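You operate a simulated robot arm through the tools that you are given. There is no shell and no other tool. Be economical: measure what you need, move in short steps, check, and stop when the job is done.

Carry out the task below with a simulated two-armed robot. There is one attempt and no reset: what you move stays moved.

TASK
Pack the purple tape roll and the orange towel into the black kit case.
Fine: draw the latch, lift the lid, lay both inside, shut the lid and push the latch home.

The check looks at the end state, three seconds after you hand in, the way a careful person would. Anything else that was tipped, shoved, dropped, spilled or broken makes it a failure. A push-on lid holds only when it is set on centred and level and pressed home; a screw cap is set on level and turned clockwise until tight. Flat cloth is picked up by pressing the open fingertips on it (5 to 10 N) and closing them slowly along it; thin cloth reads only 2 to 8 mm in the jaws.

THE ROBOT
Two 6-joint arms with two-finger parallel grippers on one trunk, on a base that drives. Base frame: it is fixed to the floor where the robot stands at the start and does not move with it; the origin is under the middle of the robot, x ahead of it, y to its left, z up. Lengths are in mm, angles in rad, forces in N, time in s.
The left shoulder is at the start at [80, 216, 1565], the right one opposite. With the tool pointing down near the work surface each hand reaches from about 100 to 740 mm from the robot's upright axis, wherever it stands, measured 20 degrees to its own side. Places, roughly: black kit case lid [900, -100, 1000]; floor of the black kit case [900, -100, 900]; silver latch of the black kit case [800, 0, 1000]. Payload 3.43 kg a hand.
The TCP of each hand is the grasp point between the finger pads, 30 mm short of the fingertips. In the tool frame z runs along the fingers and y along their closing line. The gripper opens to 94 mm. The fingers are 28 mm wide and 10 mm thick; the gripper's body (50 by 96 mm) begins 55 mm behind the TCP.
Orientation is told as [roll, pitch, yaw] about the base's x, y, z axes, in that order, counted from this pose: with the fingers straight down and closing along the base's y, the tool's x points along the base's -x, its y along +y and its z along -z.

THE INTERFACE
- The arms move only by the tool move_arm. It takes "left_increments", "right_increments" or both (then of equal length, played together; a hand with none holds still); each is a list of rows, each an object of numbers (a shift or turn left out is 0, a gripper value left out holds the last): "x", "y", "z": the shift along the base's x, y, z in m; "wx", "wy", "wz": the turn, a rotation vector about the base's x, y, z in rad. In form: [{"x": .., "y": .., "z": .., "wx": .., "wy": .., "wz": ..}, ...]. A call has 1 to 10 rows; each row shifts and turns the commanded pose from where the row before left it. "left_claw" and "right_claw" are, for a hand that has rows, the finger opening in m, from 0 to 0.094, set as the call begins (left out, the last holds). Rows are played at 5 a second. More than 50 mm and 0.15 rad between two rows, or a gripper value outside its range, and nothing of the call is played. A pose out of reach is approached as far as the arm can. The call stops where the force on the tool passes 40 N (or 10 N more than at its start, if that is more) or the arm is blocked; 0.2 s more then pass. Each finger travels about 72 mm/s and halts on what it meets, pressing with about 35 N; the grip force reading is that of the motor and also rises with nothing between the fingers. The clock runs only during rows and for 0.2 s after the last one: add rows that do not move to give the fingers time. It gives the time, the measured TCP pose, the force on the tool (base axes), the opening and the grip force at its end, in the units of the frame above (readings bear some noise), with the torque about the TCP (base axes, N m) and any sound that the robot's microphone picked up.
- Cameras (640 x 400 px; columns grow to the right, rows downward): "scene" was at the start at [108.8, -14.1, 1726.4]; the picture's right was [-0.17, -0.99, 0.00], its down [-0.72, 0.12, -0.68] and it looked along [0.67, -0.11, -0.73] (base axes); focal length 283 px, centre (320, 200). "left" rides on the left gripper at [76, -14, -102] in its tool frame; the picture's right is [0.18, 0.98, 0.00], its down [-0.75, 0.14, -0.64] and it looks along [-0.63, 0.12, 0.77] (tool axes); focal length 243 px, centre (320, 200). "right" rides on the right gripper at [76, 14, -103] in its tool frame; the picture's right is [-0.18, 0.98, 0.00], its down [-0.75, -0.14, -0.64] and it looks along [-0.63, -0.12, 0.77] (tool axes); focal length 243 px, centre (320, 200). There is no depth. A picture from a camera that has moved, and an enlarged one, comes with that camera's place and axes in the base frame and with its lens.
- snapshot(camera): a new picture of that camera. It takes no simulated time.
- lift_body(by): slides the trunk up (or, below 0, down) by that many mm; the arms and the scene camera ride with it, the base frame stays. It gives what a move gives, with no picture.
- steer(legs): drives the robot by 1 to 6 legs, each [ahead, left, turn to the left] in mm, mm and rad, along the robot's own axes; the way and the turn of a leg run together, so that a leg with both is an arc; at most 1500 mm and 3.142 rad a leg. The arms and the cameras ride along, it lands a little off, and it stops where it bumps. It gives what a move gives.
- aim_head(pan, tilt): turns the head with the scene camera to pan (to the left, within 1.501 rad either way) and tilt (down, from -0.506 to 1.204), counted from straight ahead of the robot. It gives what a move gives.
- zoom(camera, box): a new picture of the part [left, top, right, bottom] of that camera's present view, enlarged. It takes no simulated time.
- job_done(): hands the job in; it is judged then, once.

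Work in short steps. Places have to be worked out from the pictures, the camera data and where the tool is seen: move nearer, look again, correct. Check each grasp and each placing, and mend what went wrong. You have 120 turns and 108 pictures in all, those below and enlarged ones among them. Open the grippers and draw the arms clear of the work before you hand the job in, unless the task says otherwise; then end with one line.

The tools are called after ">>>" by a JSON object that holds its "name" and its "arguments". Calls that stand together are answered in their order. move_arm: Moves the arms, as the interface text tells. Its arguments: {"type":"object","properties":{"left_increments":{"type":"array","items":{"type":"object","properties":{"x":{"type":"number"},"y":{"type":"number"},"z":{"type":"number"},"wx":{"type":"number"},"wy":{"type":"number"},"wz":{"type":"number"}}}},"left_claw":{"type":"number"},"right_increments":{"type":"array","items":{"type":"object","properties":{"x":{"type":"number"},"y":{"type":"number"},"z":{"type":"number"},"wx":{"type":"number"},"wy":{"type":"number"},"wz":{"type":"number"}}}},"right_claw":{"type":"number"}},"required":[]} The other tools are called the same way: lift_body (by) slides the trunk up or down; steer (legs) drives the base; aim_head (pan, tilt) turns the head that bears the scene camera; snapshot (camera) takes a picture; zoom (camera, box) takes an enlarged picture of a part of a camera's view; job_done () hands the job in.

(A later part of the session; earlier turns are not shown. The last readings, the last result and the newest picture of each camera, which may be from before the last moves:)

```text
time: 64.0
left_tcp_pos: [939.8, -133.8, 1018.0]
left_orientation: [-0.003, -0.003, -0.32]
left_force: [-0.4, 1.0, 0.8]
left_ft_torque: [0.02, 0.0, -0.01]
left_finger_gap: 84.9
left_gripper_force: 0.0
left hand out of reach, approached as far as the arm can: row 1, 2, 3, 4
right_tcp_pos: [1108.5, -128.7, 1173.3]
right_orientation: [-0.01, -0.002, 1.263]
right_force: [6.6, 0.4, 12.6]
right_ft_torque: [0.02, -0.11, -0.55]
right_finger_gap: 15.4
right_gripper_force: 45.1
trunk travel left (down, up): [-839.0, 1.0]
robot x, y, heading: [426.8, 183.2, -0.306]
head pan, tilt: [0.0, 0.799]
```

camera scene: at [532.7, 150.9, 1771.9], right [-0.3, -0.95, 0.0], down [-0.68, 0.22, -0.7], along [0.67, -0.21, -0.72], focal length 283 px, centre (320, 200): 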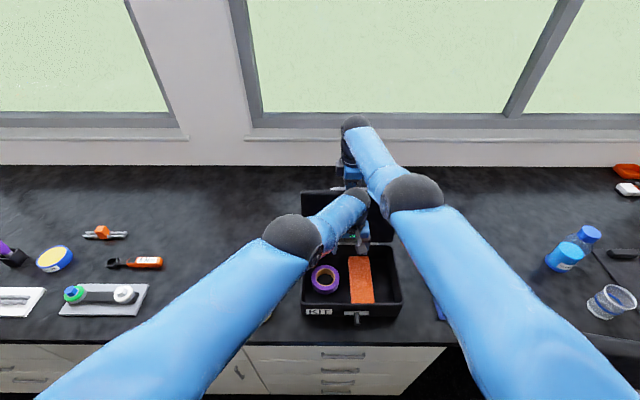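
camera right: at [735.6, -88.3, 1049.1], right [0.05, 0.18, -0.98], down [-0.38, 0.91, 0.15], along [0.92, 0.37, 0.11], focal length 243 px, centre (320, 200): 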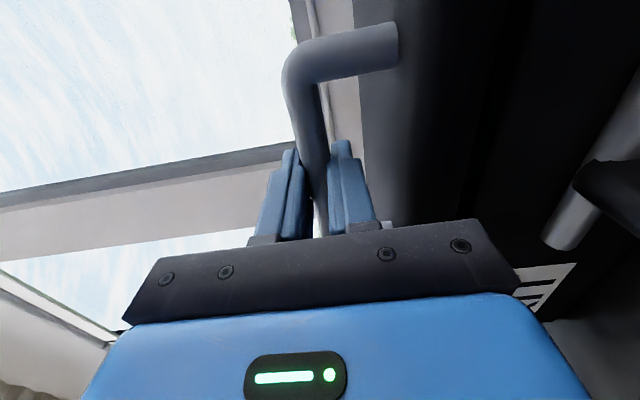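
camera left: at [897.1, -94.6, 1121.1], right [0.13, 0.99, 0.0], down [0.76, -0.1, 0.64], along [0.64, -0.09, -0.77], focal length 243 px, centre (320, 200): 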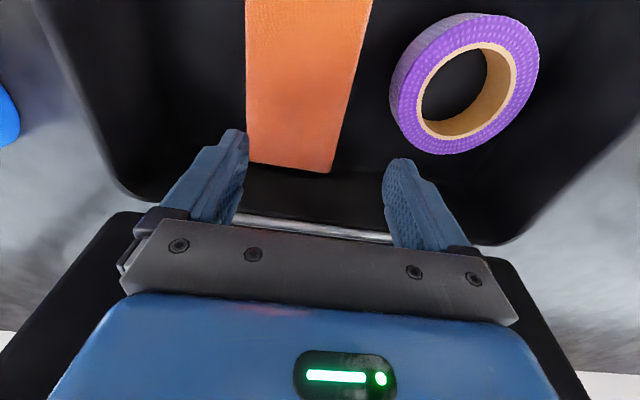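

The arm is stuck at a straight elbow. Tangential upward motion should fold it the right way, so I bring the command back to where the hand is and then ask for a straight rise.

>>> {"name": "move_arm", "arguments": {"left_increments": [{"x": -0.012, "y": 0.024, "z": 0.012}, {"x": -0.013, "y": 0.024, "z": 0.012}, {"z": 0.02, "x": 0.01, "y": -0.01}, {"z": 0.02, "x": 0.005, "y": -0.005}, {"z": 0.02}, {"z": 0.02}, {}]}}

>>> {"name": "zoom", "arguments": {"camera": "scene", "box": [220, 160, 460, 340]}}

```text
time: 65.6
left_tcp_pos: [959.4, -146.2, 1085.3]
left_orientation: [0.008, 0.016, -0.32]
left_force: [-1.0, -0.1, -0.1]
left_ft_torque: [-0.01, -0.02, -0.01]
left_finger_gap: 85.0
left_gripper_force: 0.1
left hand out of reach, approached as far as the arm can: row 1, 2, 3, 5, 6
right_tcp_pos: [1108.5, -128.2, 1175.3]
right_orientation: [-0.006, -0.003, 1.263]
right_force: [-7.4, 7.8, -17.7]
right_ft_torque: [-0.11, 0.3, -0.47]
right_finger_gap: 15.6
right_gripper_force: 44.5
trunk travel left (down, up): [-839.0, 1.0]
robot x, y, heading: [424.9, 185.9, -0.315]
head pan, tilt: [0.0, 0.799]
```

```text
2.22 times, centred on (340, 250) of scene
camera zoom: at [535.6, 150.7, 1771.6], right [-0.3, -0.95, 0.0], down [-0.68, 0.22, -0.7], along [0.66, -0.21, -0.72], focal length 629 px, centre (276, 89)
```

zoom: 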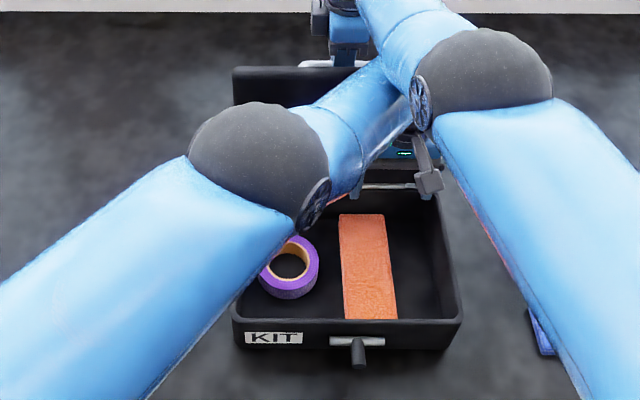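

The hand is now well above the rim, but the left forearm is close under the right one (its force reading changed). I move left and slightly down, away from it.

>>> {"name": "move_arm", "arguments": {"left_increments": [{"x": 0.004, "y": 0.019, "z": -0.012}, {"x": 0.004, "y": 0.019, "z": -0.01}, {"x": 0.004, "y": 0.019}]}}

>>> {"name": "zoom", "arguments": {"camera": "scene", "box": [220, 160, 460, 340]}}

```text
time: 66.4
left_tcp_pos: [991.7, -117.1, 1067.3]
left_orientation: [-0.005, -0.001, -0.323]
left_force: [-11.0, -2.3, 6.8]
left_ft_torque: [0.15, -1.0, -0.17]
left_finger_gap: 84.9
left_gripper_force: 0.0
left hand out of reach, approached as far as the arm can: row 1, 2, 3
right_tcp_pos: [1108.5, -128.9, 1173.2]
right_orientation: [-0.012, -0.003, 1.263]
right_force: [14.9, 1.9, 3.0]
right_ft_torque: [-0.5, -0.4, -0.55]
right_finger_gap: 15.8
right_gripper_force: 44.7
trunk travel left (down, up): [-839.0, 1.0]
robot x, y, heading: [426.8, 177.4, -0.307]
head pan, tilt: [0.0, 0.799]
```

```text
2.22 times, centred on (340, 250) of scene
camera zoom: at [533.9, 150.8, 1772.3], right [-0.3, -0.95, 0.0], down [-0.68, 0.22, -0.7], along [0.66, -0.21, -0.72], focal length 629 px, centre (276, 89)
```

zoom: 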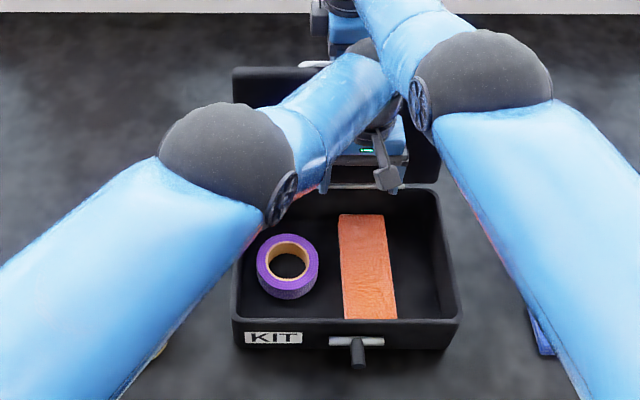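

The elbow is pinned straight and the hand has drifted against the lid again. I bring the hand back to a consistent spot over the towel, off the lid and above the rim.

>>> {"name": "move_arm", "arguments": {"left_increments": [{"x": -0.009, "y": -0.024, "z": -0.008}, {"y": -0.024, "z": -0.008}, {}, {}]}}

>>> {"name": "snapshot", "arguments": {"camera": "left"}}

```text
time: 67.4
left_tcp_pos: [966.8, -135.6, 1059.9]
left_orientation: [-0.005, -0.001, -0.32]
left_force: [0.4, 0.1, 0.1]
left_ft_torque: [0.02, -0.01, 0.0]
left_finger_gap: 85.0
left_gripper_force: 0.1
left hand out of reach, approached as far as the arm can: row 1, 2
right_tcp_pos: [1108.4, -128.7, 1174.7]
right_orientation: [-0.009, -0.003, 1.263]
right_force: [7.0, 0.2, 11.7]
right_ft_torque: [0.01, -0.12, -0.49]
right_finger_gap: 15.7
right_gripper_force: 45.0
trunk travel left (down, up): [-839.0, 1.0]
robot x, y, heading: [428.8, 186.6, -0.309]
head pan, tilt: [0.0, 0.799]
```

```text
47 pictures are left
camera left: at [890.3, -124.6, 1162.0], right [0.13, 0.99, 0.0], down [0.76, -0.1, 0.64], along [0.64, -0.09, -0.77], focal length 243 px, centre (320, 200)
```

left: 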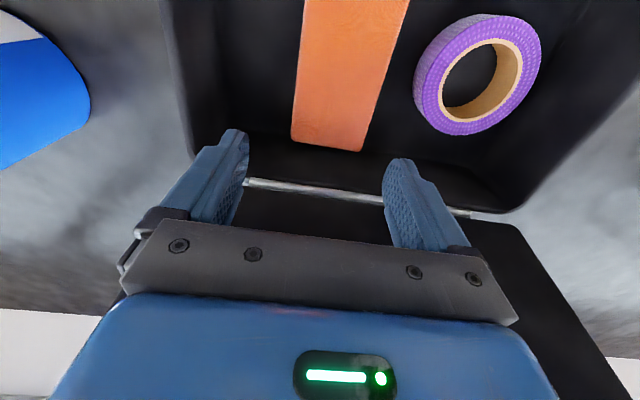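

Clear of the lid now. I test whether the lid rests open on its own by opening the right gripper a little with the bar still captive between the fingers.

>>> {"name": "move_arm", "arguments": {"right_increments": [{}, {}, {}], "right_claw": 0.03}}

>>> {"name": "zoom", "arguments": {"camera": "right", "box": [160, 80, 480, 280]}}

```text
time: 68.2
left_tcp_pos: [967.5, -136.0, 1060.6]
left_orientation: [-0.005, -0.002, -0.318]
left_force: [1.0, 0.0, -0.5]
left_ft_torque: [0.02, 0.0, 0.02]
left_finger_gap: 85.3
left_gripper_force: 0.1
right_tcp_pos: [1106.4, -128.4, 1173.4]
right_orientation: [-0.006, -0.003, 1.261]
right_force: [0.4, 0.0, -0.3]
right_ft_torque: [-0.03, 0.01, -0.02]
right_finger_gap: 30.1
right_gripper_force: 0.0
trunk travel left (down, up): [-839.0, 1.0]
robot x, y, heading: [427.9, 186.4, -0.306]
head pan, tilt: [0.0, 0.799]
```

```text
2.00 times, centred on (320, 180) of right
camera zoom: at [1070.8, -197.5, 1274.0], right [-0.88, 0.47, -0.01], down [0.36, 0.67, 0.65], along [0.31, 0.57, -0.76], focal length 485 px, centre (320, 240)
```

zoom: 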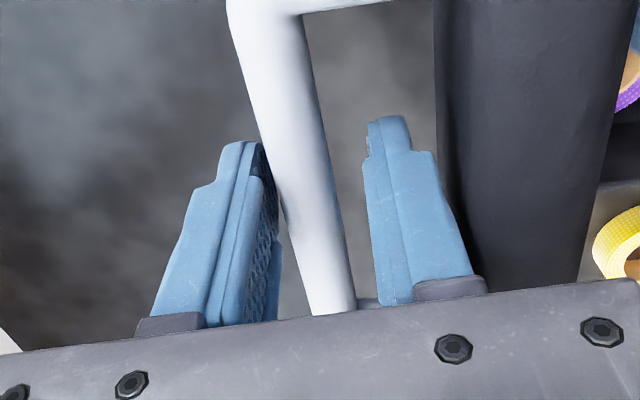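

The right hand now feels no load, so the lid seems to rest by itself. I open further and compare the bar's position.

>>> {"name": "move_arm", "arguments": {"right_increments": [{}, {}, {}, {}], "right_claw": 0.055}}

>>> {"name": "zoom", "arguments": {"camera": "right", "box": [160, 80, 480, 280]}}

```text
time: 69.2
left_tcp_pos: [966.8, -136.6, 1060.3]
left_orientation: [-0.004, 0.0, -0.32]
left_force: [0.0, -0.3, 0.2]
left_ft_torque: [-0.01, 0.01, -0.01]
left_finger_gap: 85.0
left_gripper_force: 0.2
right_tcp_pos: [1109.0, -128.7, 1174.0]
right_orientation: [-0.005, -0.004, 1.263]
right_force: [1.1, -1.2, 0.6]
right_ft_torque: [0.01, 0.06, -0.02]
right_finger_gap: 54.3
right_gripper_force: 0.0
trunk travel left (down, up): [-839.0, 1.0]
robot x, y, heading: [431.2, 181.0, -0.306]
head pan, tilt: [0.0, 0.799]
```

```text
2.00 times, centred on (320, 180) of right
camera zoom: at [1071.4, -198.0, 1274.0], right [-0.88, 0.47, -0.01], down [0.36, 0.67, 0.65], along [0.31, 0.57, -0.76], focal length 485 px, centre (320, 240)
```

zoom: 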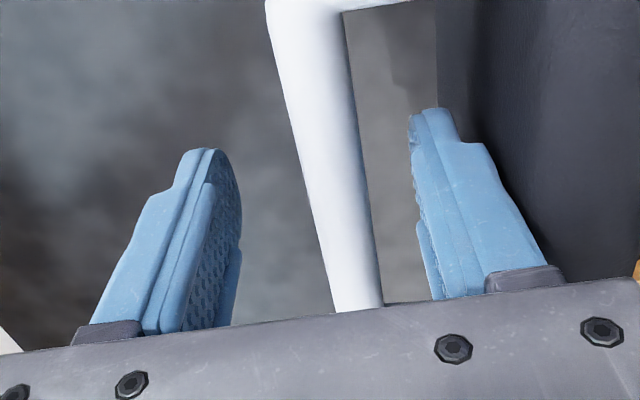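

The bar shifted slightly toward me. I wait a second and look again to see whether it is settled or falling.

>>> {"name": "move_arm", "arguments": {"right_increments": [{}, {}, {}, {}, {}, {}]}}

>>> {"name": "zoom", "arguments": {"camera": "right", "box": [160, 80, 480, 280]}}

```text
time: 70.6
left_tcp_pos: [967.1, -135.7, 1061.1]
left_orientation: [-0.002, 0.0, -0.32]
left_force: [0.2, -0.4, 1.3]
left_ft_torque: [0.0, -0.03, 0.0]
left_finger_gap: 85.0
left_gripper_force: 0.1
right_tcp_pos: [1108.1, -128.6, 1174.0]
right_orientation: [-0.007, -0.004, 1.262]
right_force: [-0.3, 0.0, -0.1]
right_ft_torque: [0.01, 0.0, -0.05]
right_finger_gap: 54.7
right_gripper_force: 0.1
trunk travel left (down, up): [-839.0, 1.0]
robot x, y, heading: [431.1, 186.6, -0.311]
head pan, tilt: [0.0, 0.799]
```

```text
2.00 times, centred on (320, 180) of right
camera zoom: at [1071.3, -197.9, 1274.1], right [-0.88, 0.47, -0.01], down [0.36, 0.67, 0.65], along [0.31, 0.57, -0.76], focal length 485 px, centre (320, 240)
```

zoom: 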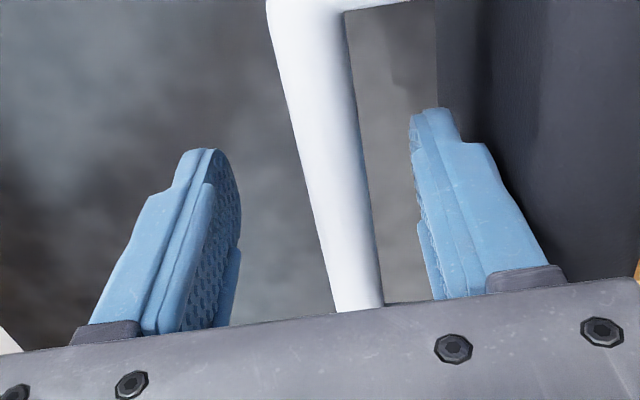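

The lid rests stably open at its stop. I raise the right hand straight up off the handle, so that both hands clear everything, and then I can back the whole robot away.

>>> {"name": "move_arm", "arguments": {"right_increments": [{"z": 0.015}, {"z": 0.015}, {"z": 0.015}, {"z": 0.015}, {}]}}

>>> {"name": "snapshot", "arguments": {"camera": "right"}}

```text
time: 71.8
left_tcp_pos: [966.0, -137.4, 1060.1]
left_orientation: [-0.003, -0.002, -0.321]
left_force: [0.4, -0.2, -0.3]
left_ft_torque: [0.0, 0.0, -0.01]
left_finger_gap: 84.8
left_gripper_force: 0.0
right_tcp_pos: [1109.0, -130.2, 1235.0]
right_orientation: [-0.009, -0.003, 1.264]
right_force: [-0.1, -0.2, 0.3]
right_ft_torque: [0.01, 0.02, 0.02]
right_finger_gap: 55.0
right_gripper_force: 0.1
trunk travel left (down, up): [-839.0, 1.0]
robot x, y, heading: [428.6, 178.2, -0.306]
head pan, tilt: [0.0, 0.799]
```

```text
43 pictures are left
camera right: at [1071.4, -199.0, 1334.5], right [-0.88, 0.47, -0.01], down [0.36, 0.67, 0.65], along [0.31, 0.57, -0.76], focal length 243 px, centre (320, 200)
```

right: 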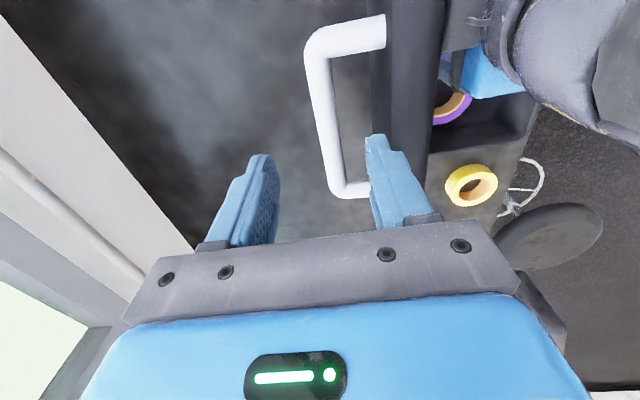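

Free of the handle. I raise 40 mm more to pass over the lid edge (about 1205), then back the robot away 220 mm.

>>> {"name": "move_arm", "arguments": {"right_increments": [{"z": 0.015}, {"z": 0.015}, {"z": 0.015}, {}]}}

>>> {"name": "zoom", "arguments": {"camera": "scene", "box": [220, 80, 460, 340]}}

```text
time: 72.8
left_tcp_pos: [966.1, -137.7, 1058.9]
left_orientation: [-0.004, 0.0, -0.319]
left_force: [0.0, -0.2, -0.4]
left_ft_torque: [0.0, 0.0, 0.0]
left_finger_gap: 84.9
left_gripper_force: 0.1
right_tcp_pos: [1108.3, -128.3, 1277.3]
right_orientation: [-0.008, -0.004, 1.262]
right_force: [0.0, -0.1, -0.2]
right_ft_torque: [-0.01, 0.03, 0.02]
right_finger_gap: 55.0
right_gripper_force: 0.0
trunk travel left (down, up): [-839.0, 1.0]
robot x, y, heading: [431.2, 182.8, -0.307]
head pan, tilt: [0.0, 0.799]
```

```text
1.54 times, centred on (340, 210) of scene
camera zoom: at [534.9, 149.6, 1772.1], right [-0.3, -0.95, 0.0], down [-0.68, 0.22, -0.7], along [0.66, -0.21, -0.72], focal length 435 px, centre (289, 185)
```

zoom: 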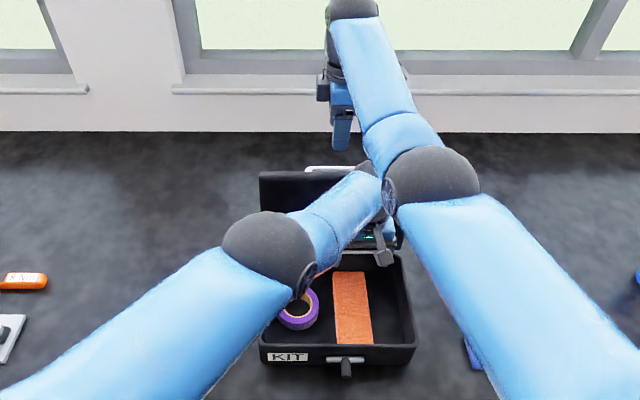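

>>> {"name": "steer", "arguments": {"legs": [[-240, 0, 0]]}}

>>> {"name": "snapshot", "arguments": {"camera": "scene"}}

```text
time: 74.6
left_tcp_pos: [742.7, -64.5, 1057.3]
left_orientation: [-0.003, 0.003, -0.319]
left_force: [0.6, 0.7, 0.0]
left_ft_torque: [-0.01, 0.02, -0.03]
left_finger_gap: 85.2
left_gripper_force: 0.1
right_tcp_pos: [885.3, -58.0, 1273.9]
right_orientation: [-0.004, -0.003, 1.259]
right_force: [1.1, -0.2, 0.2]
right_ft_torque: [-0.02, -0.01, -0.03]
right_finger_gap: 55.1
right_gripper_force: 0.0
trunk travel left (down, up): [-839.0, 1.0]
robot x, y, heading: [201.9, 255.7, -0.31]
head pan, tilt: [0.0, 0.799]
```

```text
41 pictures are left
camera scene: at [312.9, 220.5, 1771.4], right [-0.3, -0.95, 0.0], down [-0.69, 0.22, -0.69], along [0.66, -0.21, -0.72], focal length 283 px, centre (320, 200)
```

scene: 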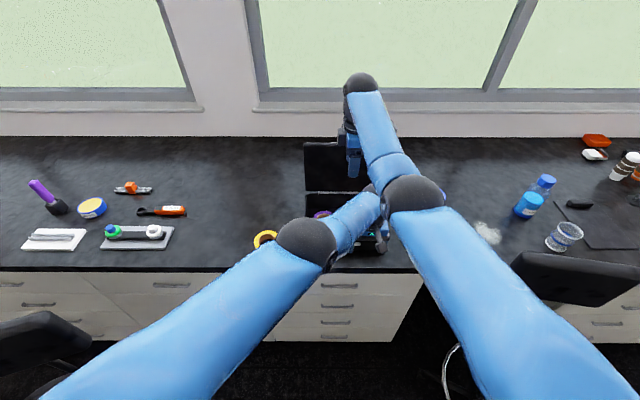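

Nothing was touched. The left arm is still straight, so I swing it around its shoulder to the left, out from under the right arm.

>>> {"name": "move_arm", "arguments": {"left_increments": [{"x": 0.0326, "y": 0.0294}, {"x": 0.0326, "y": 0.0294}, {"x": 0.0304, "y": 0.0375}, {"x": 0.0304, "y": 0.0375}, {"x": 0.0247, "y": 0.0409}, {"x": 0.0247, "y": 0.0409}, {"x": 0.018, "y": 0.0446}, {"x": 0.018, "y": 0.0446}]}}

>>> {"name": "move_arm", "arguments": {"left_increments": [{"x": -0.03, "y": 0.01, "z": -0.02}, {"x": -0.03, "y": 0.01, "z": 0.02}, {"x": -0.03, "y": 0.01}]}}

>>> {"name": "snapshot", "arguments": {"camera": "scene"}}

```text
time: 76.4
left_tcp_pos: [948.3, 244.5, 1061.3]
left_orientation: [-0.005, -0.002, -0.322]
left_force: [-0.2, 0.6, 0.3]
left_ft_torque: [0.01, -0.01, -0.02]
left_finger_gap: 85.1
left_gripper_force: 0.0
right_tcp_pos: [879.5, -54.3, 1278.3]
right_orientation: [-0.01, -0.002, 1.259]
right_force: [-0.1, 0.2, 0.1]
right_ft_torque: [-0.01, 0.02, 0.0]
right_finger_gap: 55.2
right_gripper_force: 0.0
trunk travel left (down, up): [-839.0, 1.0]
robot x, y, heading: [203.0, 257.4, -0.309]
head pan, tilt: [0.0, 0.799]
```

```text
time: 77.2
left_tcp_pos: [933.9, 248.1, 1025.0]
left_orientation: [-0.005, -0.001, -0.319]
left_force: [0.0, 0.2, -1.1]
left_ft_torque: [0.04, 0.02, 0.01]
left_finger_gap: 85.1
left_gripper_force: 0.1
left hand out of reach, approached as far as the arm can: row 1, 2, 3
right_tcp_pos: [879.9, -54.2, 1278.1]
right_orientation: [-0.008, -0.004, 1.262]
right_force: [0.4, 0.4, 0.4]
right_ft_torque: [0.05, 0.0, 0.0]
right_finger_gap: 55.0
right_gripper_force: 0.0
trunk travel left (down, up): [-839.0, 1.0]
robot x, y, heading: [198.3, 257.1, -0.307]
head pan, tilt: [0.0, 0.799]
```

```text
40 pictures are left
camera scene: at [305.4, 223.9, 1772.1], right [-0.3, -0.95, 0.0], down [-0.68, 0.22, -0.7], along [0.66, -0.21, -0.72], focal length 283 px, centre (320, 200)
```

scene: 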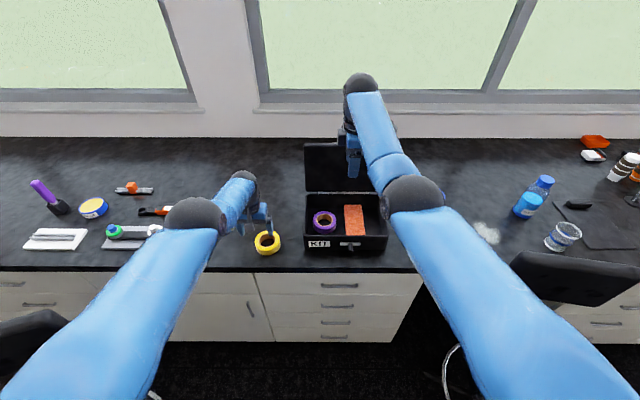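

The left arm is clear of the case and can stay there. Now I check that the right arm still bends normally by pulling it back toward me in free space.

>>> {"name": "move_arm", "arguments": {"right_increments": [{"x": -0.038, "y": 0.012}, {"x": -0.038, "y": 0.012}, {"x": -0.038, "y": 0.012}]}}

```text
time: 78.0
left_tcp_pos: [934.3, 249.0, 1023.0]
left_orientation: [-0.005, 0.0, -0.32]
left_force: [-0.1, 0.0, -0.3]
left_ft_torque: [0.0, 0.01, -0.01]
left_finger_gap: 85.3
left_gripper_force: 0.1
right_tcp_pos: [840.9, -30.1, 1248.4]
right_orientation: [-0.007, -0.002, 1.26]
right_force: [0.2, 0.5, 0.1]
right_ft_torque: [0.0, 0.0, -0.02]
right_finger_gap: 55.1
right_gripper_force: 0.1
right hand out of reach, approached as far as the arm can: row 1, 2, 3
trunk travel left (down, up): [-839.0, 1.0]
robot x, y, heading: [201.2, 258.2, -0.315]
head pan, tilt: [0.0, 0.799]
```

Readings fit: the right arm is healthy (just limited in height when tool-down near me). I put it back at its previous pose and drive forward again to re-grip the handle from above and reverse the arc.

>>> {"name": "move_arm", "arguments": {"right_increments": [{"x": 0.038, "y": -0.012}, {"x": 0.038, "y": -0.012}, {"x": 0.038, "y": -0.012}, {}]}}

>>> {"name": "steer", "arguments": {"legs": [[225, 0, 0]]}}

>>> {"name": "snapshot", "arguments": {"camera": "right"}}

>>> {"name": "snapshot", "arguments": {"camera": "scene"}}

```text
time: 79.0
left_tcp_pos: [932.3, 248.8, 1023.6]
left_orientation: [-0.004, 0.0, -0.319]
left_force: [-0.6, -0.9, -0.7]
left_ft_torque: [-0.03, -0.02, 0.01]
left_finger_gap: 85.0
left_gripper_force: 0.0
right_tcp_pos: [889.1, -53.4, 1251.6]
right_orientation: [-0.009, -0.004, 1.261]
right_force: [-0.1, -0.1, 0.9]
right_ft_torque: [0.03, 0.03, 0.01]
right_finger_gap: 55.1
right_gripper_force: 0.1
right hand out of reach, approached as far as the arm can: row 2, 3
trunk travel left (down, up): [-839.0, 1.0]
robot x, y, heading: [202.9, 255.4, -0.314]
head pan, tilt: [0.0, 0.799]
```

```text
time: 80.7
left_tcp_pos: [1142.9, 180.3, 1027.3]
left_orientation: [-0.004, -0.004, -0.323]
left_force: [-0.7, -0.7, -0.7]
left_ft_torque: [0.0, -0.01, 0.0]
left_finger_gap: 84.9
left_gripper_force: 0.1
right_tcp_pos: [1096.7, -123.1, 1254.7]
right_orientation: [-0.011, -0.004, 1.26]
right_force: [-1.6, 0.0, 0.6]
right_ft_torque: [0.01, 0.01, 0.0]
right_finger_gap: 54.6
right_gripper_force: 0.1
trunk travel left (down, up): [-839.0, 1.0]
robot x, y, heading: [416.6, 188.2, -0.314]
head pan, tilt: [0.0, 0.799]
```

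```text
39 pictures are left
camera right: at [1058.6, -191.5, 1354.3], right [-0.88, 0.48, -0.01], down [0.36, 0.67, 0.65], along [0.32, 0.56, -0.76], focal length 243 px, centre (320, 200)
```

right: 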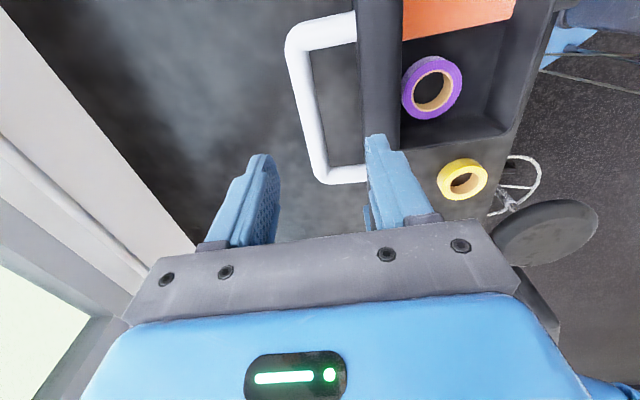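

```text
38 pictures are left
camera scene: at [511.2, 156.8, 1772.7], right [-0.31, -0.95, 0.0], down [-0.68, 0.22, -0.7], along [0.67, -0.22, -0.71], focal length 283 px, centre (320, 200)
```

scene: 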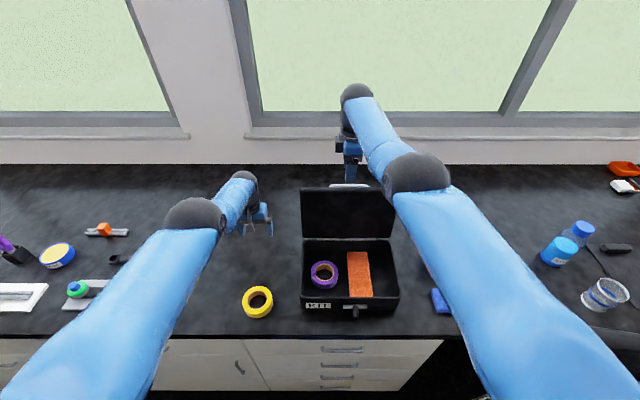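

The hand is above the handle, about 7 mm short. I correct, narrow the opening a little and come down over the bar.

>>> {"name": "move_arm", "arguments": {"right_increments": [{"x": 0.0075, "y": -0.0025}, {"z": -0.015}, {"z": -0.015}, {"z": -0.005}], "right_claw": 0.048}}

>>> {"name": "zoom", "arguments": {"camera": "right", "box": [160, 80, 480, 280]}}

```text
time: 81.7
left_tcp_pos: [1147.0, 177.9, 1023.6]
left_orientation: [-0.003, 0.002, -0.324]
left_force: [0.2, 1.0, 0.0]
left_ft_torque: [0.04, 0.01, -0.03]
left_finger_gap: 84.9
left_gripper_force: 0.1
right_tcp_pos: [1096.8, -123.7, 1215.5]
right_orientation: [-0.003, -0.003, 1.258]
right_force: [-0.9, 1.2, -0.1]
right_ft_torque: [0.02, -0.02, -0.02]
right_finger_gap: 48.0
right_gripper_force: 0.1
right hand out of reach, approached as far as the arm can: row 1, 3
trunk travel left (down, up): [-839.0, 1.0]
robot x, y, heading: [411.8, 192.1, -0.315]
head pan, tilt: [0.0, 0.799]
```

```text
2.00 times, centred on (320, 180) of right
camera zoom: at [1060.1, -192.8, 1314.8], right [-0.88, 0.48, -0.01], down [0.36, 0.67, 0.65], along [0.31, 0.57, -0.76], focal length 485 px, centre (320, 240)
```

zoom: 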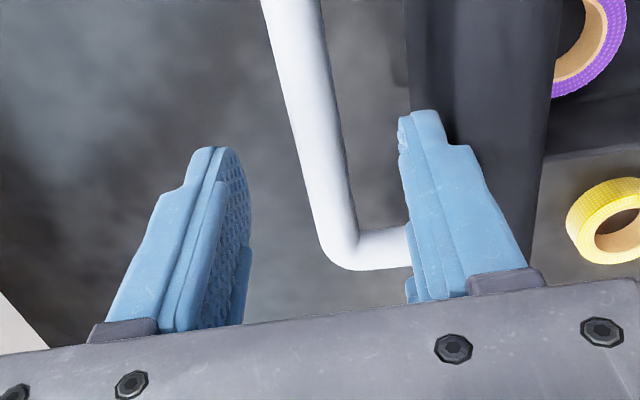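

The hand is about 8 mm short in reach because the base landed a bit short. I nudge the base forward 10 mm, then descend onto the bar.

>>> {"name": "steer", "arguments": {"legs": [[10, 0, 0]]}}

>>> {"name": "move_arm", "arguments": {"right_increments": [{"z": -0.015}, {"z": -0.015}, {"z": -0.01}, {}]}}

>>> {"name": "zoom", "arguments": {"camera": "right", "box": [160, 80, 480, 280]}}

```text
time: 82.4
left_tcp_pos: [1156.0, 175.4, 1026.2]
left_orientation: [-0.004, 0.001, -0.322]
left_force: [-0.2, -0.9, 0.2]
left_ft_torque: [-0.03, -0.01, 0.0]
left_finger_gap: 85.1
left_gripper_force: 0.0
right_tcp_pos: [1105.0, -126.0, 1216.6]
right_orientation: [-0.008, -0.004, 1.258]
right_force: [1.1, -0.6, 0.0]
right_ft_torque: [0.02, 0.0, -0.02]
right_finger_gap: 47.5
right_gripper_force: 0.0
trunk travel left (down, up): [-839.0, 1.0]
robot x, y, heading: [419.6, 183.9, -0.314]
head pan, tilt: [0.0, 0.799]
```

```text
time: 83.4
left_tcp_pos: [1155.9, 174.6, 1025.0]
left_orientation: [-0.003, 0.0, -0.323]
left_force: [0.3, 1.0, -0.3]
left_ft_torque: [0.0, -0.01, 0.0]
left_finger_gap: 85.1
left_gripper_force: 0.0
right_tcp_pos: [1101.9, -125.7, 1175.9]
right_orientation: [-0.008, -0.003, 1.258]
right_force: [0.7, 0.3, 0.3]
right_ft_torque: [-0.01, 0.01, 0.0]
right_finger_gap: 47.8
right_gripper_force: 0.0
right hand out of reach, approached as far as the arm can: row 2
trunk travel left (down, up): [-839.0, 1.0]
robot x, y, heading: [423.5, 190.8, -0.306]
head pan, tilt: [0.0, 0.799]
```

```text
2.00 times, centred on (320, 180) of right
camera zoom: at [1063.4, -194.6, 1276.3], right [-0.88, 0.48, -0.01], down [0.36, 0.67, 0.65], along [0.31, 0.56, -0.76], focal length 485 px, centre (320, 240)
```

zoom: 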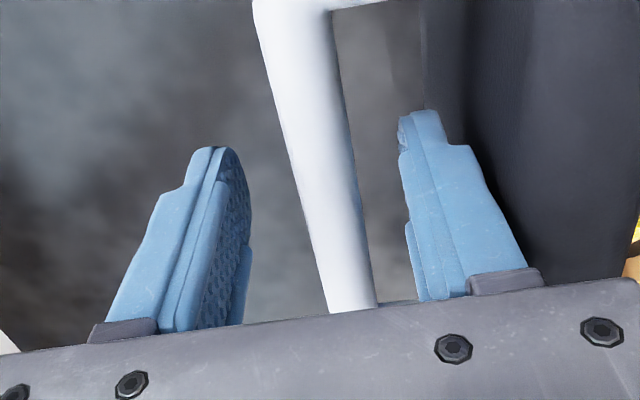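

The bar is between the fingers. I grip it and begin reversing the arc.

>>> {"name": "move_arm", "arguments": {"right_increments": [{}, {}, {}], "right_claw": 0.008}}

>>> {"name": "move_arm", "arguments": {"right_increments": [{"x": -0.008, "y": 0.0026, "z": 0.0041, "wx": -0.0137, "wy": -0.0428}, {"x": -0.0082, "y": 0.0026, "z": 0.0037, "wx": -0.0137, "wy": -0.0428}, {"x": -0.0083, "y": 0.0027, "z": 0.0032, "wx": -0.0137, "wy": -0.0428}, {"x": -0.0084, "y": 0.0027, "z": 0.0028, "wx": -0.0137, "wy": -0.0428}]}}

>>> {"name": "zoom", "arguments": {"camera": "scene", "box": [260, 140, 440, 320]}}

```text
time: 84.2
left_tcp_pos: [1157.1, 174.0, 1023.2]
left_orientation: [-0.002, -0.001, -0.323]
left_force: [-0.2, 0.2, -0.9]
left_ft_torque: [0.05, 0.04, -0.03]
left_finger_gap: 84.9
left_gripper_force: 0.2
right_tcp_pos: [1102.0, -125.1, 1174.9]
right_orientation: [-0.005, -0.004, 1.259]
right_force: [-1.8, 0.2, -6.2]
right_ft_torque: [-0.03, -0.05, -0.09]
right_finger_gap: 18.9
right_gripper_force: 45.0
trunk travel left (down, up): [-839.0, 1.0]
robot x, y, heading: [427.2, 187.5, -0.31]
head pan, tilt: [0.0, 0.799]
```

```text
time: 85.1
left_tcp_pos: [1157.4, 170.3, 1025.1]
left_orientation: [-0.005, 0.002, -0.327]
left_force: [0.4, 0.2, -0.2]
left_ft_torque: [0.02, 0.05, 0.0]
left_finger_gap: 85.1
left_gripper_force: 0.1
right_tcp_pos: [1117.8, -130.7, 1169.8]
right_orientation: [-0.122, 0.004, 1.256]
right_force: [-3.5, -10.8, -3.0]
right_ft_torque: [1.38, -0.39, 0.59]
right_finger_gap: 15.6
right_gripper_force: 45.3
right hand out of reach, approached as far as the arm can: row 1, 2, 3, 4
trunk travel left (down, up): [-839.0, 1.0]
robot x, y, heading: [420.0, 185.2, -0.316]
head pan, tilt: [0.0, 0.799]
stopped in row 4 (right hand): the force on the tool passed its limit at 42 N (the readings are from after the stop); the commanded pose is now the measured one
```

```text
2.22 times, centred on (350, 230) of scene
camera zoom: at [528.1, 148.2, 1772.5], right [-0.31, -0.95, 0.0], down [-0.68, 0.22, -0.7], along [0.66, -0.22, -0.72], focal length 629 px, centre (253, 133)
```

zoom: 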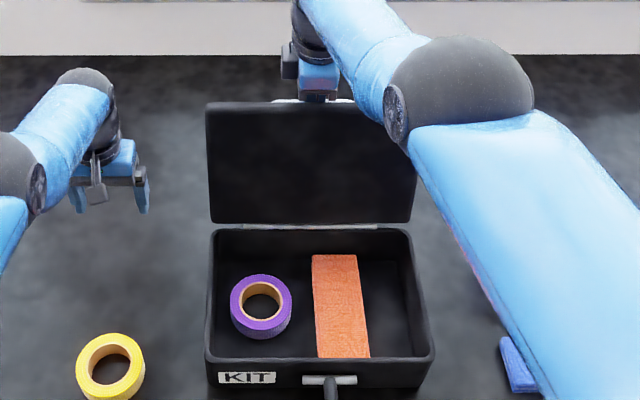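

The right arm is pinned straight too, so inward pulls do nothing. I release the handle bar for now and, in free space with the left arm, test a way to unlock the elbow: stretch outward, sweep up, then pull in.

>>> {"name": "move_arm", "arguments": {"right_increments": [{}, {}, {}], "right_claw": 0.05}}

>>> {"name": "move_arm", "arguments": {"left_increments": [{"x": 0.0475, "y": -0.0154}, {"x": 0.038, "y": -0.0124}, {"x": 0.017, "y": -0.0056, "z": 0.04}, {"x": 0.017, "y": -0.0056, "z": 0.04}, {"x": 0.017, "y": -0.0056, "z": 0.04}, {"x": 0.0095, "y": -0.0031, "z": 0.04}, {"x": -0.038, "y": 0.0124, "z": 0.025}, {"x": -0.043, "y": 0.0139}, {"x": -0.043, "y": 0.0139}]}}

>>> {"name": "snapshot", "arguments": {"camera": "scene"}}

```text
time: 85.9
left_tcp_pos: [1156.4, 172.7, 1025.0]
left_orientation: [-0.005, -0.001, -0.325]
left_force: [-0.7, -0.1, 0.2]
left_ft_torque: [-0.01, -0.01, 0.02]
left_finger_gap: 85.0
left_gripper_force: 0.0
right_tcp_pos: [1119.4, -126.4, 1170.2]
right_orientation: [-0.125, 0.003, 1.255]
right_force: [1.7, -0.1, -0.3]
right_ft_torque: [-0.01, 0.0, 0.01]
right_finger_gap: 49.3
right_gripper_force: 0.1
trunk travel left (down, up): [-839.0, 1.0]
robot x, y, heading: [421.9, 185.8, -0.313]
head pan, tilt: [0.0, 0.799]
```

```text
time: 87.9
left_tcp_pos: [1208.2, 154.5, 1225.5]
left_orientation: [-0.002, 0.002, -0.324]
left_force: [0.1, 0.1, -0.2]
left_ft_torque: [0.0, -0.01, 0.03]
left_finger_gap: 84.7
left_gripper_force: 0.2
left hand out of reach, approached as far as the arm can: row 1, 2, 4, 5, 7, 8, 9
right_tcp_pos: [1118.6, -126.3, 1170.2]
right_orientation: [-0.124, 0.002, 1.256]
right_force: [1.1, -0.4, -0.4]
right_ft_torque: [0.01, 0.02, 0.02]
right_finger_gap: 50.1
right_gripper_force: 0.1
trunk travel left (down, up): [-839.0, 1.0]
robot x, y, heading: [424.0, 185.8, -0.312]
head pan, tilt: [0.0, 0.799]
```

```text
34 pictures are left
camera scene: at [527.6, 150.7, 1772.1], right [-0.31, -0.95, 0.0], down [-0.68, 0.22, -0.7], along [0.66, -0.22, -0.72], focal length 283 px, centre (320, 200)
```

scene: 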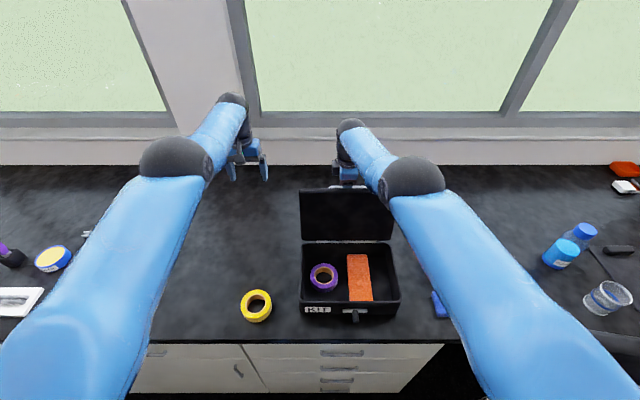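

The upward sweep didn't unlock it. I try the mirror: stretch outward, sweep down, then pull in.

>>> {"name": "move_arm", "arguments": {"left_increments": [{"x": 0.047, "y": -0.0154}, {"x": 0.047, "y": -0.0154}, {"z": -0.04}, {"x": -0.012, "y": 0.004, "z": -0.04}, {"x": -0.015, "y": 0.005, "z": -0.04}, {"x": -0.019, "y": 0.006, "z": -0.04}, {"x": -0.04, "y": 0.013, "z": -0.02}, {"x": -0.043, "y": 0.0139}, {"x": -0.043, "y": 0.0139}]}}

```text
time: 89.9
left_tcp_pos: [1031.7, 214.9, 1055.1]
left_orientation: [-0.004, 0.0, -0.324]
left_force: [0.7, 1.2, -0.2]
left_ft_torque: [0.02, -0.02, -0.05]
left_finger_gap: 85.0
left_gripper_force: 0.0
left hand out of reach, approached as far as the arm can: row 1, 2, 3
right_tcp_pos: [1118.9, -126.4, 1172.4]
right_orientation: [-0.125, 0.002, 1.255]
right_force: [1.4, 1.1, 0.8]
right_ft_torque: [0.0, 0.07, 0.01]
right_finger_gap: 49.4
right_gripper_force: 0.1
trunk travel left (down, up): [-839.0, 1.0]
robot x, y, heading: [419.9, 184.7, -0.313]
head pan, tilt: [0.0, 0.799]
```

Unlocked: sweeping down while stretched works. I'll do the same for the right arm in free space, so I raise it off the handle and back the robot away again.

>>> {"name": "move_arm", "arguments": {"right_increments": [{"z": 0.02}, {"z": 0.02}, {"z": 0.02}, {"z": 0.02}, {"z": 0.02}, {}]}}

>>> {"name": "zoom", "arguments": {"camera": "right", "box": [160, 0, 480, 280]}}

```text
time: 91.3
left_tcp_pos: [1033.5, 213.8, 1055.9]
left_orientation: [-0.004, -0.001, -0.324]
left_force: [0.1, -0.6, -1.3]
left_ft_torque: [-0.01, 0.01, -0.05]
left_finger_gap: 84.8
left_gripper_force: 0.0
right_tcp_pos: [1131.2, -128.2, 1269.7]
right_orientation: [-0.122, 0.003, 1.255]
right_force: [0.2, 0.1, -0.3]
right_ft_torque: [-0.01, 0.02, 0.01]
right_finger_gap: 50.0
right_gripper_force: 0.0
right hand out of reach, approached as far as the arm can: row 1, 2, 3, 5
trunk travel left (down, up): [-839.0, 1.0]
robot x, y, heading: [421.5, 186.6, -0.312]
head pan, tilt: [0.0, 0.799]
```

```text
1.43 times, centred on (320, 140) of right
camera zoom: at [1082.5, -192.6, 1368.1], right [-0.87, 0.48, -0.12], down [0.29, 0.7, 0.65], along [0.4, 0.53, -0.75], focal length 347 px, centre (320, 286)
```

zoom: 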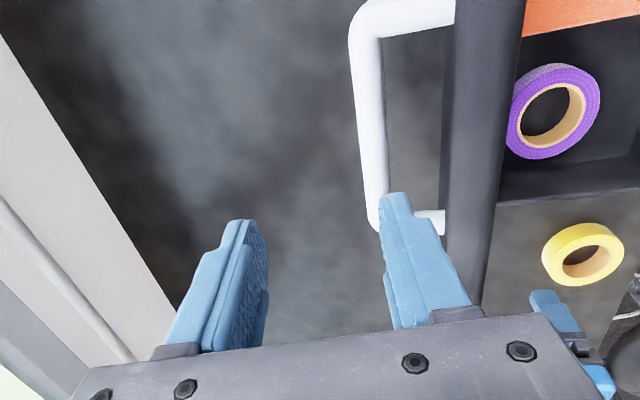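

>>> {"name": "steer", "arguments": {"legs": [[-230, 0, 0]]}}

>>> {"name": "move_arm", "arguments": {"right_increments": [{"x": 0.047, "y": -0.0154}, {"x": 0.04, "y": -0.013}, {"z": -0.03}, {"x": -0.006, "y": 0.002, "z": -0.035}, {"x": -0.01, "y": 0.003, "z": -0.035}, {"x": -0.03, "y": 0.01, "z": -0.015}, {"x": -0.04, "y": 0.013, "z": -0.005}, {"x": -0.043, "y": 0.0139}, {"x": -0.043, "y": 0.0139}]}}

>>> {"name": "snapshot", "arguments": {"camera": "scene"}}

```text
time: 93.0
left_tcp_pos: [819.2, 284.9, 1052.2]
left_orientation: [-0.003, 0.008, -0.323]
left_force: [0.8, -0.5, -1.1]
left_ft_torque: [0.0, 0.08, 0.0]
left_finger_gap: 85.1
left_gripper_force: 0.0
right_tcp_pos: [918.4, -57.2, 1264.6]
right_orientation: [-0.117, 0.003, 1.257]
right_force: [0.5, 0.6, -0.8]
right_ft_torque: [0.01, 0.02, 0.0]
right_finger_gap: 50.0
right_gripper_force: 0.1
trunk travel left (down, up): [-839.0, 1.0]
robot x, y, heading: [201.3, 259.0, -0.315]
head pan, tilt: [0.0, 0.799]
```

```text
time: 95.0
left_tcp_pos: [815.4, 286.9, 1055.2]
left_orientation: [-0.003, 0.0, -0.324]
left_force: [-0.1, -0.2, -0.4]
left_ft_torque: [-0.02, 0.03, -0.03]
left_finger_gap: 85.2
left_gripper_force: 0.0
right_tcp_pos: [892.2, -34.5, 1123.9]
right_orientation: [-0.122, 0.004, 1.255]
right_force: [-0.1, 0.0, -0.4]
right_ft_torque: [0.01, -0.02, 0.01]
right_finger_gap: 49.8
right_gripper_force: 0.0
right hand out of reach, approached as far as the arm can: row 1, 2, 6, 7, 8, 9
trunk travel left (down, up): [-839.0, 1.0]
robot x, y, heading: [204.7, 258.3, -0.314]
head pan, tilt: [0.0, 0.799]
```

```text
32 pictures are left
camera scene: at [309.3, 222.2, 1772.1], right [-0.31, -0.95, 0.0], down [-0.68, 0.22, -0.7], along [0.66, -0.21, -0.72], focal length 283 px, centre (320, 200)
```

scene: 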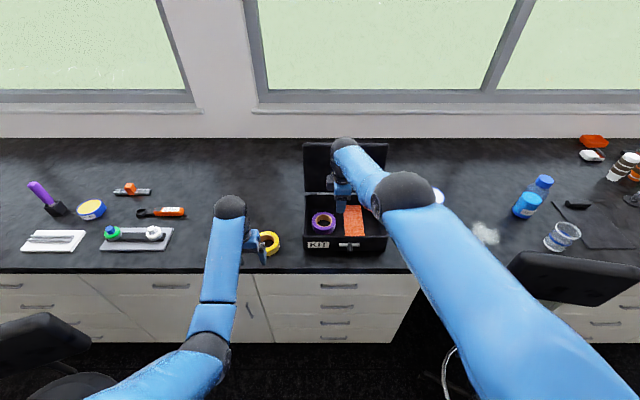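

The left arm is back in its normal posture. The right one needs a longer downward sweep, so I back up further until it is clear in front of the bench and repeat.

>>> {"name": "steer", "arguments": {"legs": [[-220, 0, 0]]}}

>>> {"name": "move_arm", "arguments": {"right_increments": [{"x": 0.047, "y": -0.0154}, {"x": 0.047, "y": -0.0154}, {"x": 0.03, "y": -0.01, "z": -0.03}, {"z": -0.045}, {"x": -0.015, "y": 0.005, "z": -0.04}, {"x": -0.015, "y": 0.005, "z": -0.04}, {"x": -0.04, "y": 0.013, "z": -0.02}, {"x": -0.043, "y": 0.0139}, {"x": -0.043, "y": 0.0139}, {"x": -0.043, "y": 0.0139}]}}

>>> {"name": "snapshot", "arguments": {"camera": "scene"}}

```text
time: 96.8
left_tcp_pos: [518.4, 382.1, 993.3]
left_orientation: [-0.006, 0.212, -0.329]
left_force: [-2.9, -0.1, 0.6]
left_ft_torque: [-0.05, -0.19, -0.04]
left_finger_gap: 85.1
left_gripper_force: 0.1
right_tcp_pos: [964.1, 47.8, 1450.9]
right_orientation: [-0.914, -0.209, 1.28]
right_force: [-2.2, 1.0, -4.1]
right_ft_torque: [-0.07, -0.32, -0.09]
right_finger_gap: 50.1
right_gripper_force: 0.2
trunk travel left (down, up): [-839.0, 1.0]
robot x, y, heading: [2.5, 329.2, -0.32]
head pan, tilt: [0.0, 0.799]
stopped in leg 1: the robot was blocked; the commanded pose is now the measured one
```

```text
time: 97.1
left_tcp_pos: [466.2, 403.3, 997.9]
left_orientation: [-0.008, 0.205, -0.323]
left_force: [-2.0, 3.9, 3.2]
left_ft_torque: [-0.3, -0.22, 0.03]
left_finger_gap: 85.0
left_gripper_force: 0.1
right_tcp_pos: [975.1, 87.2, 1578.8]
right_orientation: [-1.175, -0.259, 1.345]
right_force: [-6.9, -0.4, -5.1]
right_ft_torque: [-0.07, -0.53, 0.02]
right_finger_gap: 50.1
right_gripper_force: 0.1
right hand out of reach, approached as far as the arm can: row 1
trunk travel left (down, up): [-839.0, 1.0]
robot x, y, heading: [5.7, 323.8, -0.315]
head pan, tilt: [0.0, 0.799]
stopped in row 1 (left hand): the arm was blocked; the commanded pose is now the measured one
```

```text
31 pictures are left
camera scene: at [240.9, 249.5, 1767.8], right [-0.31, -0.95, 0.0], down [-0.73, 0.24, -0.64], along [0.61, -0.2, -0.77], focal length 283 px, centre (320, 200)
```

scene: 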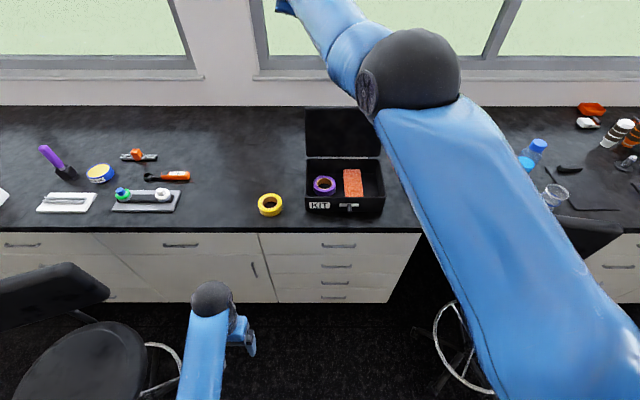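

The base bumped something behind and the robot is leaning and swaying. I hold still to let things settle and read the state.

>>> {"name": "move_arm", "arguments": {"left_increments": [{}, {}, {}, {}, {}]}}

>>> {"name": "snapshot", "arguments": {"camera": "scene"}}

```text
time: 97.5
left_tcp_pos: [421.7, 415.9, 1009.3]
left_orientation: [-0.005, 0.167, -0.328]
left_force: [-3.9, 1.7, 1.9]
left_ft_torque: [-0.1, -0.4, -0.01]
left_finger_gap: 84.9
left_gripper_force: 0.1
right_tcp_pos: [951.9, 127.2, 1743.5]
right_orientation: [-1.504, -0.335, 1.478]
right_force: [-6.4, 0.1, -5.5]
right_ft_torque: [-0.04, -0.47, 0.03]
right_finger_gap: 50.1
right_gripper_force: 0.0
trunk travel left (down, up): [-839.0, 1.0]
robot x, y, heading: [4.2, 330.0, -0.321]
head pan, tilt: [0.0, 0.799]
stopped in row 1 (left hand): the arm was blocked; the commanded pose is now the measured one
```

```text
30 pictures are left
camera scene: at [236.7, 247.8, 1768.1], right [-0.31, -0.95, 0.0], down [-0.73, 0.24, -0.64], along [0.61, -0.2, -0.77], focal length 283 px, centre (320, 200)
```

scene: 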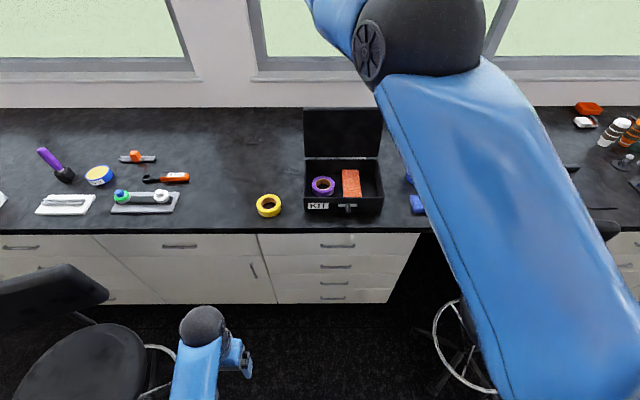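

Something behind is pressing on the robot and the arms are drifting. I drive forward a little to free it.

>>> {"name": "steer", "arguments": {"legs": [[100, 0, 0]]}}

>>> {"name": "snapshot", "arguments": {"camera": "scene"}}

```text
time: 98.2
left_tcp_pos: [361.2, 437.7, 1056.7]
left_orientation: [-0.001, -0.025, -0.327]
left_force: [0.0, 1.0, -0.4]
left_ft_torque: [0.03, 0.06, 0.0]
left_finger_gap: 84.9
left_gripper_force: 0.0
right_tcp_pos: [855.7, 224.1, 1946.2]
right_orientation: [-1.943, -0.382, 1.766]
right_force: [-2.0, 1.3, 0.0]
right_ft_torque: [-0.02, 0.06, -0.03]
right_finger_gap: 49.8
right_gripper_force: 0.0
trunk travel left (down, up): [-839.0, 1.0]
robot x, y, heading: [21.3, 323.6, -0.32]
head pan, tilt: [0.0, 0.799]
stopped in leg 1: the robot was blocked; the commanded pose is now the measured one
```

```text
29 pictures are left
camera scene: at [226.1, 251.9, 1768.8], right [-0.31, -0.95, 0.0], down [-0.72, 0.24, -0.65], along [0.62, -0.2, -0.76], focal length 283 px, centre (320, 200)
```

scene: 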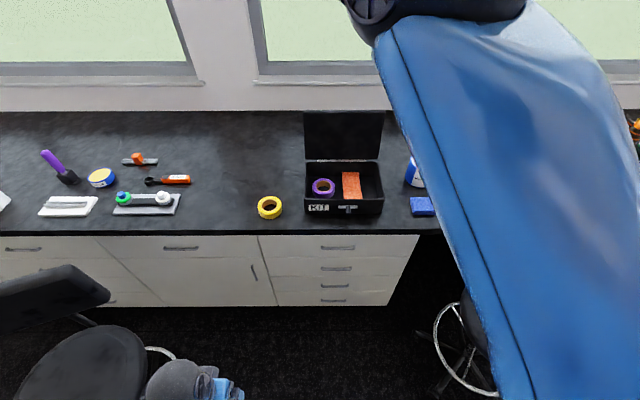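

The lean is decreasing slowly, so I keep going forward.

>>> {"name": "steer", "arguments": {"legs": [[100, 0, 0]]}}

>>> {"name": "steer", "arguments": {"legs": [[60, 0, 0]]}}

>>> {"name": "snapshot", "arguments": {"camera": "scene"}}

```text
time: 98.9
left_tcp_pos: [286.1, 462.6, 1049.4]
left_orientation: [-0.003, -0.047, -0.324]
left_force: [-0.6, -0.6, 0.0]
left_ft_torque: [0.01, 0.02, 0.02]
left_finger_gap: 85.0
left_gripper_force: 0.1
right_tcp_pos: [810.9, 309.1, 1965.4]
right_orientation: [-2.002, -0.41, 1.835]
right_force: [-0.8, -0.6, -0.1]
right_ft_torque: [-0.04, 0.03, 0.05]
right_finger_gap: 49.8
right_gripper_force: 0.0
trunk travel left (down, up): [-839.0, 1.0]
robot x, y, heading: [30.9, 319.7, -0.319]
head pan, tilt: [0.0, 0.799]
stopped in leg 1: the robot was blocked; the commanded pose is now the measured one
```

```text
time: 99.7
left_tcp_pos: [232.7, 478.1, 1046.1]
left_orientation: [-0.003, -0.056, -0.322]
left_force: [0.8, -0.4, 0.0]
left_ft_torque: [0.03, -0.05, 0.01]
left_finger_gap: 85.0
left_gripper_force: 0.0
right_tcp_pos: [767.5, 361.9, 1981.5]
right_orientation: [-2.047, -0.364, 1.844]
right_force: [-0.2, -0.3, -0.1]
right_ft_torque: [-0.03, 0.01, 0.07]
right_finger_gap: 50.0
right_gripper_force: 0.0
trunk travel left (down, up): [-839.0, 1.0]
robot x, y, heading: [43.9, 317.3, -0.316]
head pan, tilt: [0.0, 0.799]
stopped in leg 1: the robot was blocked; the commanded pose is now the measured one
```

```text
28 pictures are left
camera scene: at [200.6, 262.3, 1770.4], right [-0.31, -0.95, 0.0], down [-0.7, 0.23, -0.67], along [0.64, -0.21, -0.74], focal length 283 px, centre (320, 200)
```

scene: 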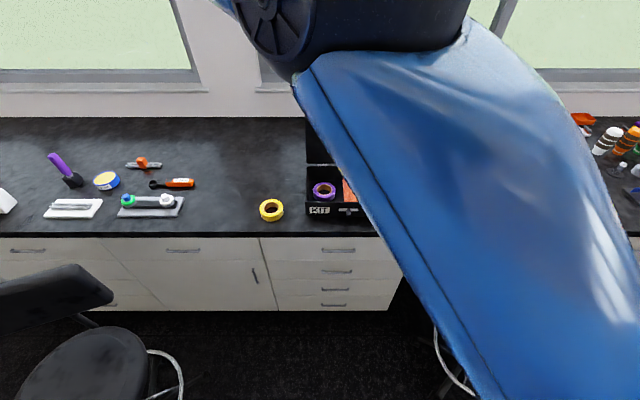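

The robot is coming upright. I hold both arms still for a second to stop their drift.

>>> {"name": "move_arm", "arguments": {"left_increments": [{}, {}, {}, {}], "right_increments": [{}, {}, {}, {}]}}

```text
time: 100.8
left_tcp_pos: [219.9, 481.8, 1048.0]
left_orientation: [-0.002, -0.076, -0.321]
left_force: [-0.5, 0.1, -0.1]
left_ft_torque: [-0.03, -0.04, 0.0]
left_finger_gap: 84.8
left_gripper_force: 0.0
right_tcp_pos: [753.0, 382.0, 1986.9]
right_orientation: [-2.06, -0.356, 1.847]
right_force: [0.3, -0.5, -0.3]
right_ft_torque: [-0.03, -0.03, 0.02]
right_finger_gap: 49.9
right_gripper_force: 0.1
trunk travel left (down, up): [-839.0, 1.0]
robot x, y, heading: [43.3, 313.2, -0.316]
head pan, tilt: [0.0, 0.799]
stopped in row 4 (right hand): the arm was blocked; the commanded pose is now the measured one
```

Stable now. The right arm has swung up across to the left; I bring it back to the right and down in steps.

>>> {"name": "move_arm", "arguments": {"right_increments": [{"x": -0.0109, "y": -0.0333, "z": -0.01, "wz": -0.05}, {"x": -0.0109, "y": -0.0333, "z": -0.01, "wz": -0.05}, {"x": -0.0109, "y": -0.0333, "z": -0.01, "wz": -0.05}, {"x": -0.0109, "y": -0.0333, "z": -0.02, "wz": -0.05}, {"x": -0.0109, "y": -0.0333, "z": -0.02, "wz": -0.05}, {"x": -0.0109, "y": -0.0333, "z": -0.02, "wz": -0.05}]}}

>>> {"name": "snapshot", "arguments": {"camera": "scene"}}

```text
time: 102.5
left_tcp_pos: [238.6, 475.5, 1050.0]
left_orientation: [0.0, -0.177, -0.323]
left_force: [-0.6, 1.2, -0.1]
left_ft_torque: [-0.01, -0.03, 0.03]
left_finger_gap: 85.0
left_gripper_force: 0.1
right_tcp_pos: [787.8, 252.8, 1990.0]
right_orientation: [-2.09, -0.354, 1.556]
right_force: [0.2, 0.0, 0.9]
right_ft_torque: [-0.01, -0.01, -0.02]
right_finger_gap: 50.0
right_gripper_force: 0.2
right hand out of reach, approached as far as the arm can: row 1, 2, 3, 4, 5, 6
trunk travel left (down, up): [-839.0, 1.0]
robot x, y, heading: [48.8, 315.1, -0.316]
head pan, tilt: [0.0, 0.799]
stopped in row 6 (right hand): the arm was blocked; the commanded pose is now the measured one
```

```text
27 pictures are left
camera scene: at [199.8, 262.9, 1771.1], right [-0.31, -0.95, 0.0], down [-0.7, 0.23, -0.67], along [0.64, -0.21, -0.74], focal length 283 px, centre (320, 200)
```

scene: 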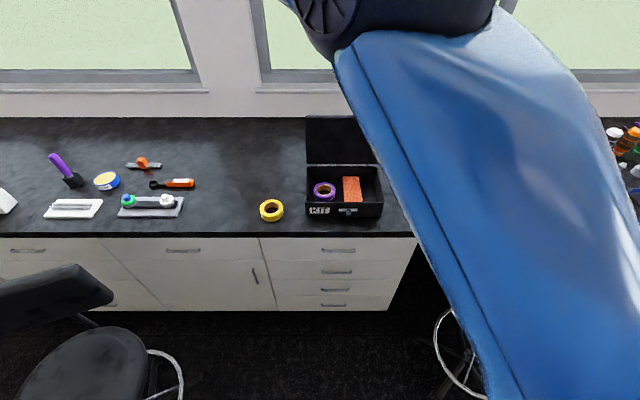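

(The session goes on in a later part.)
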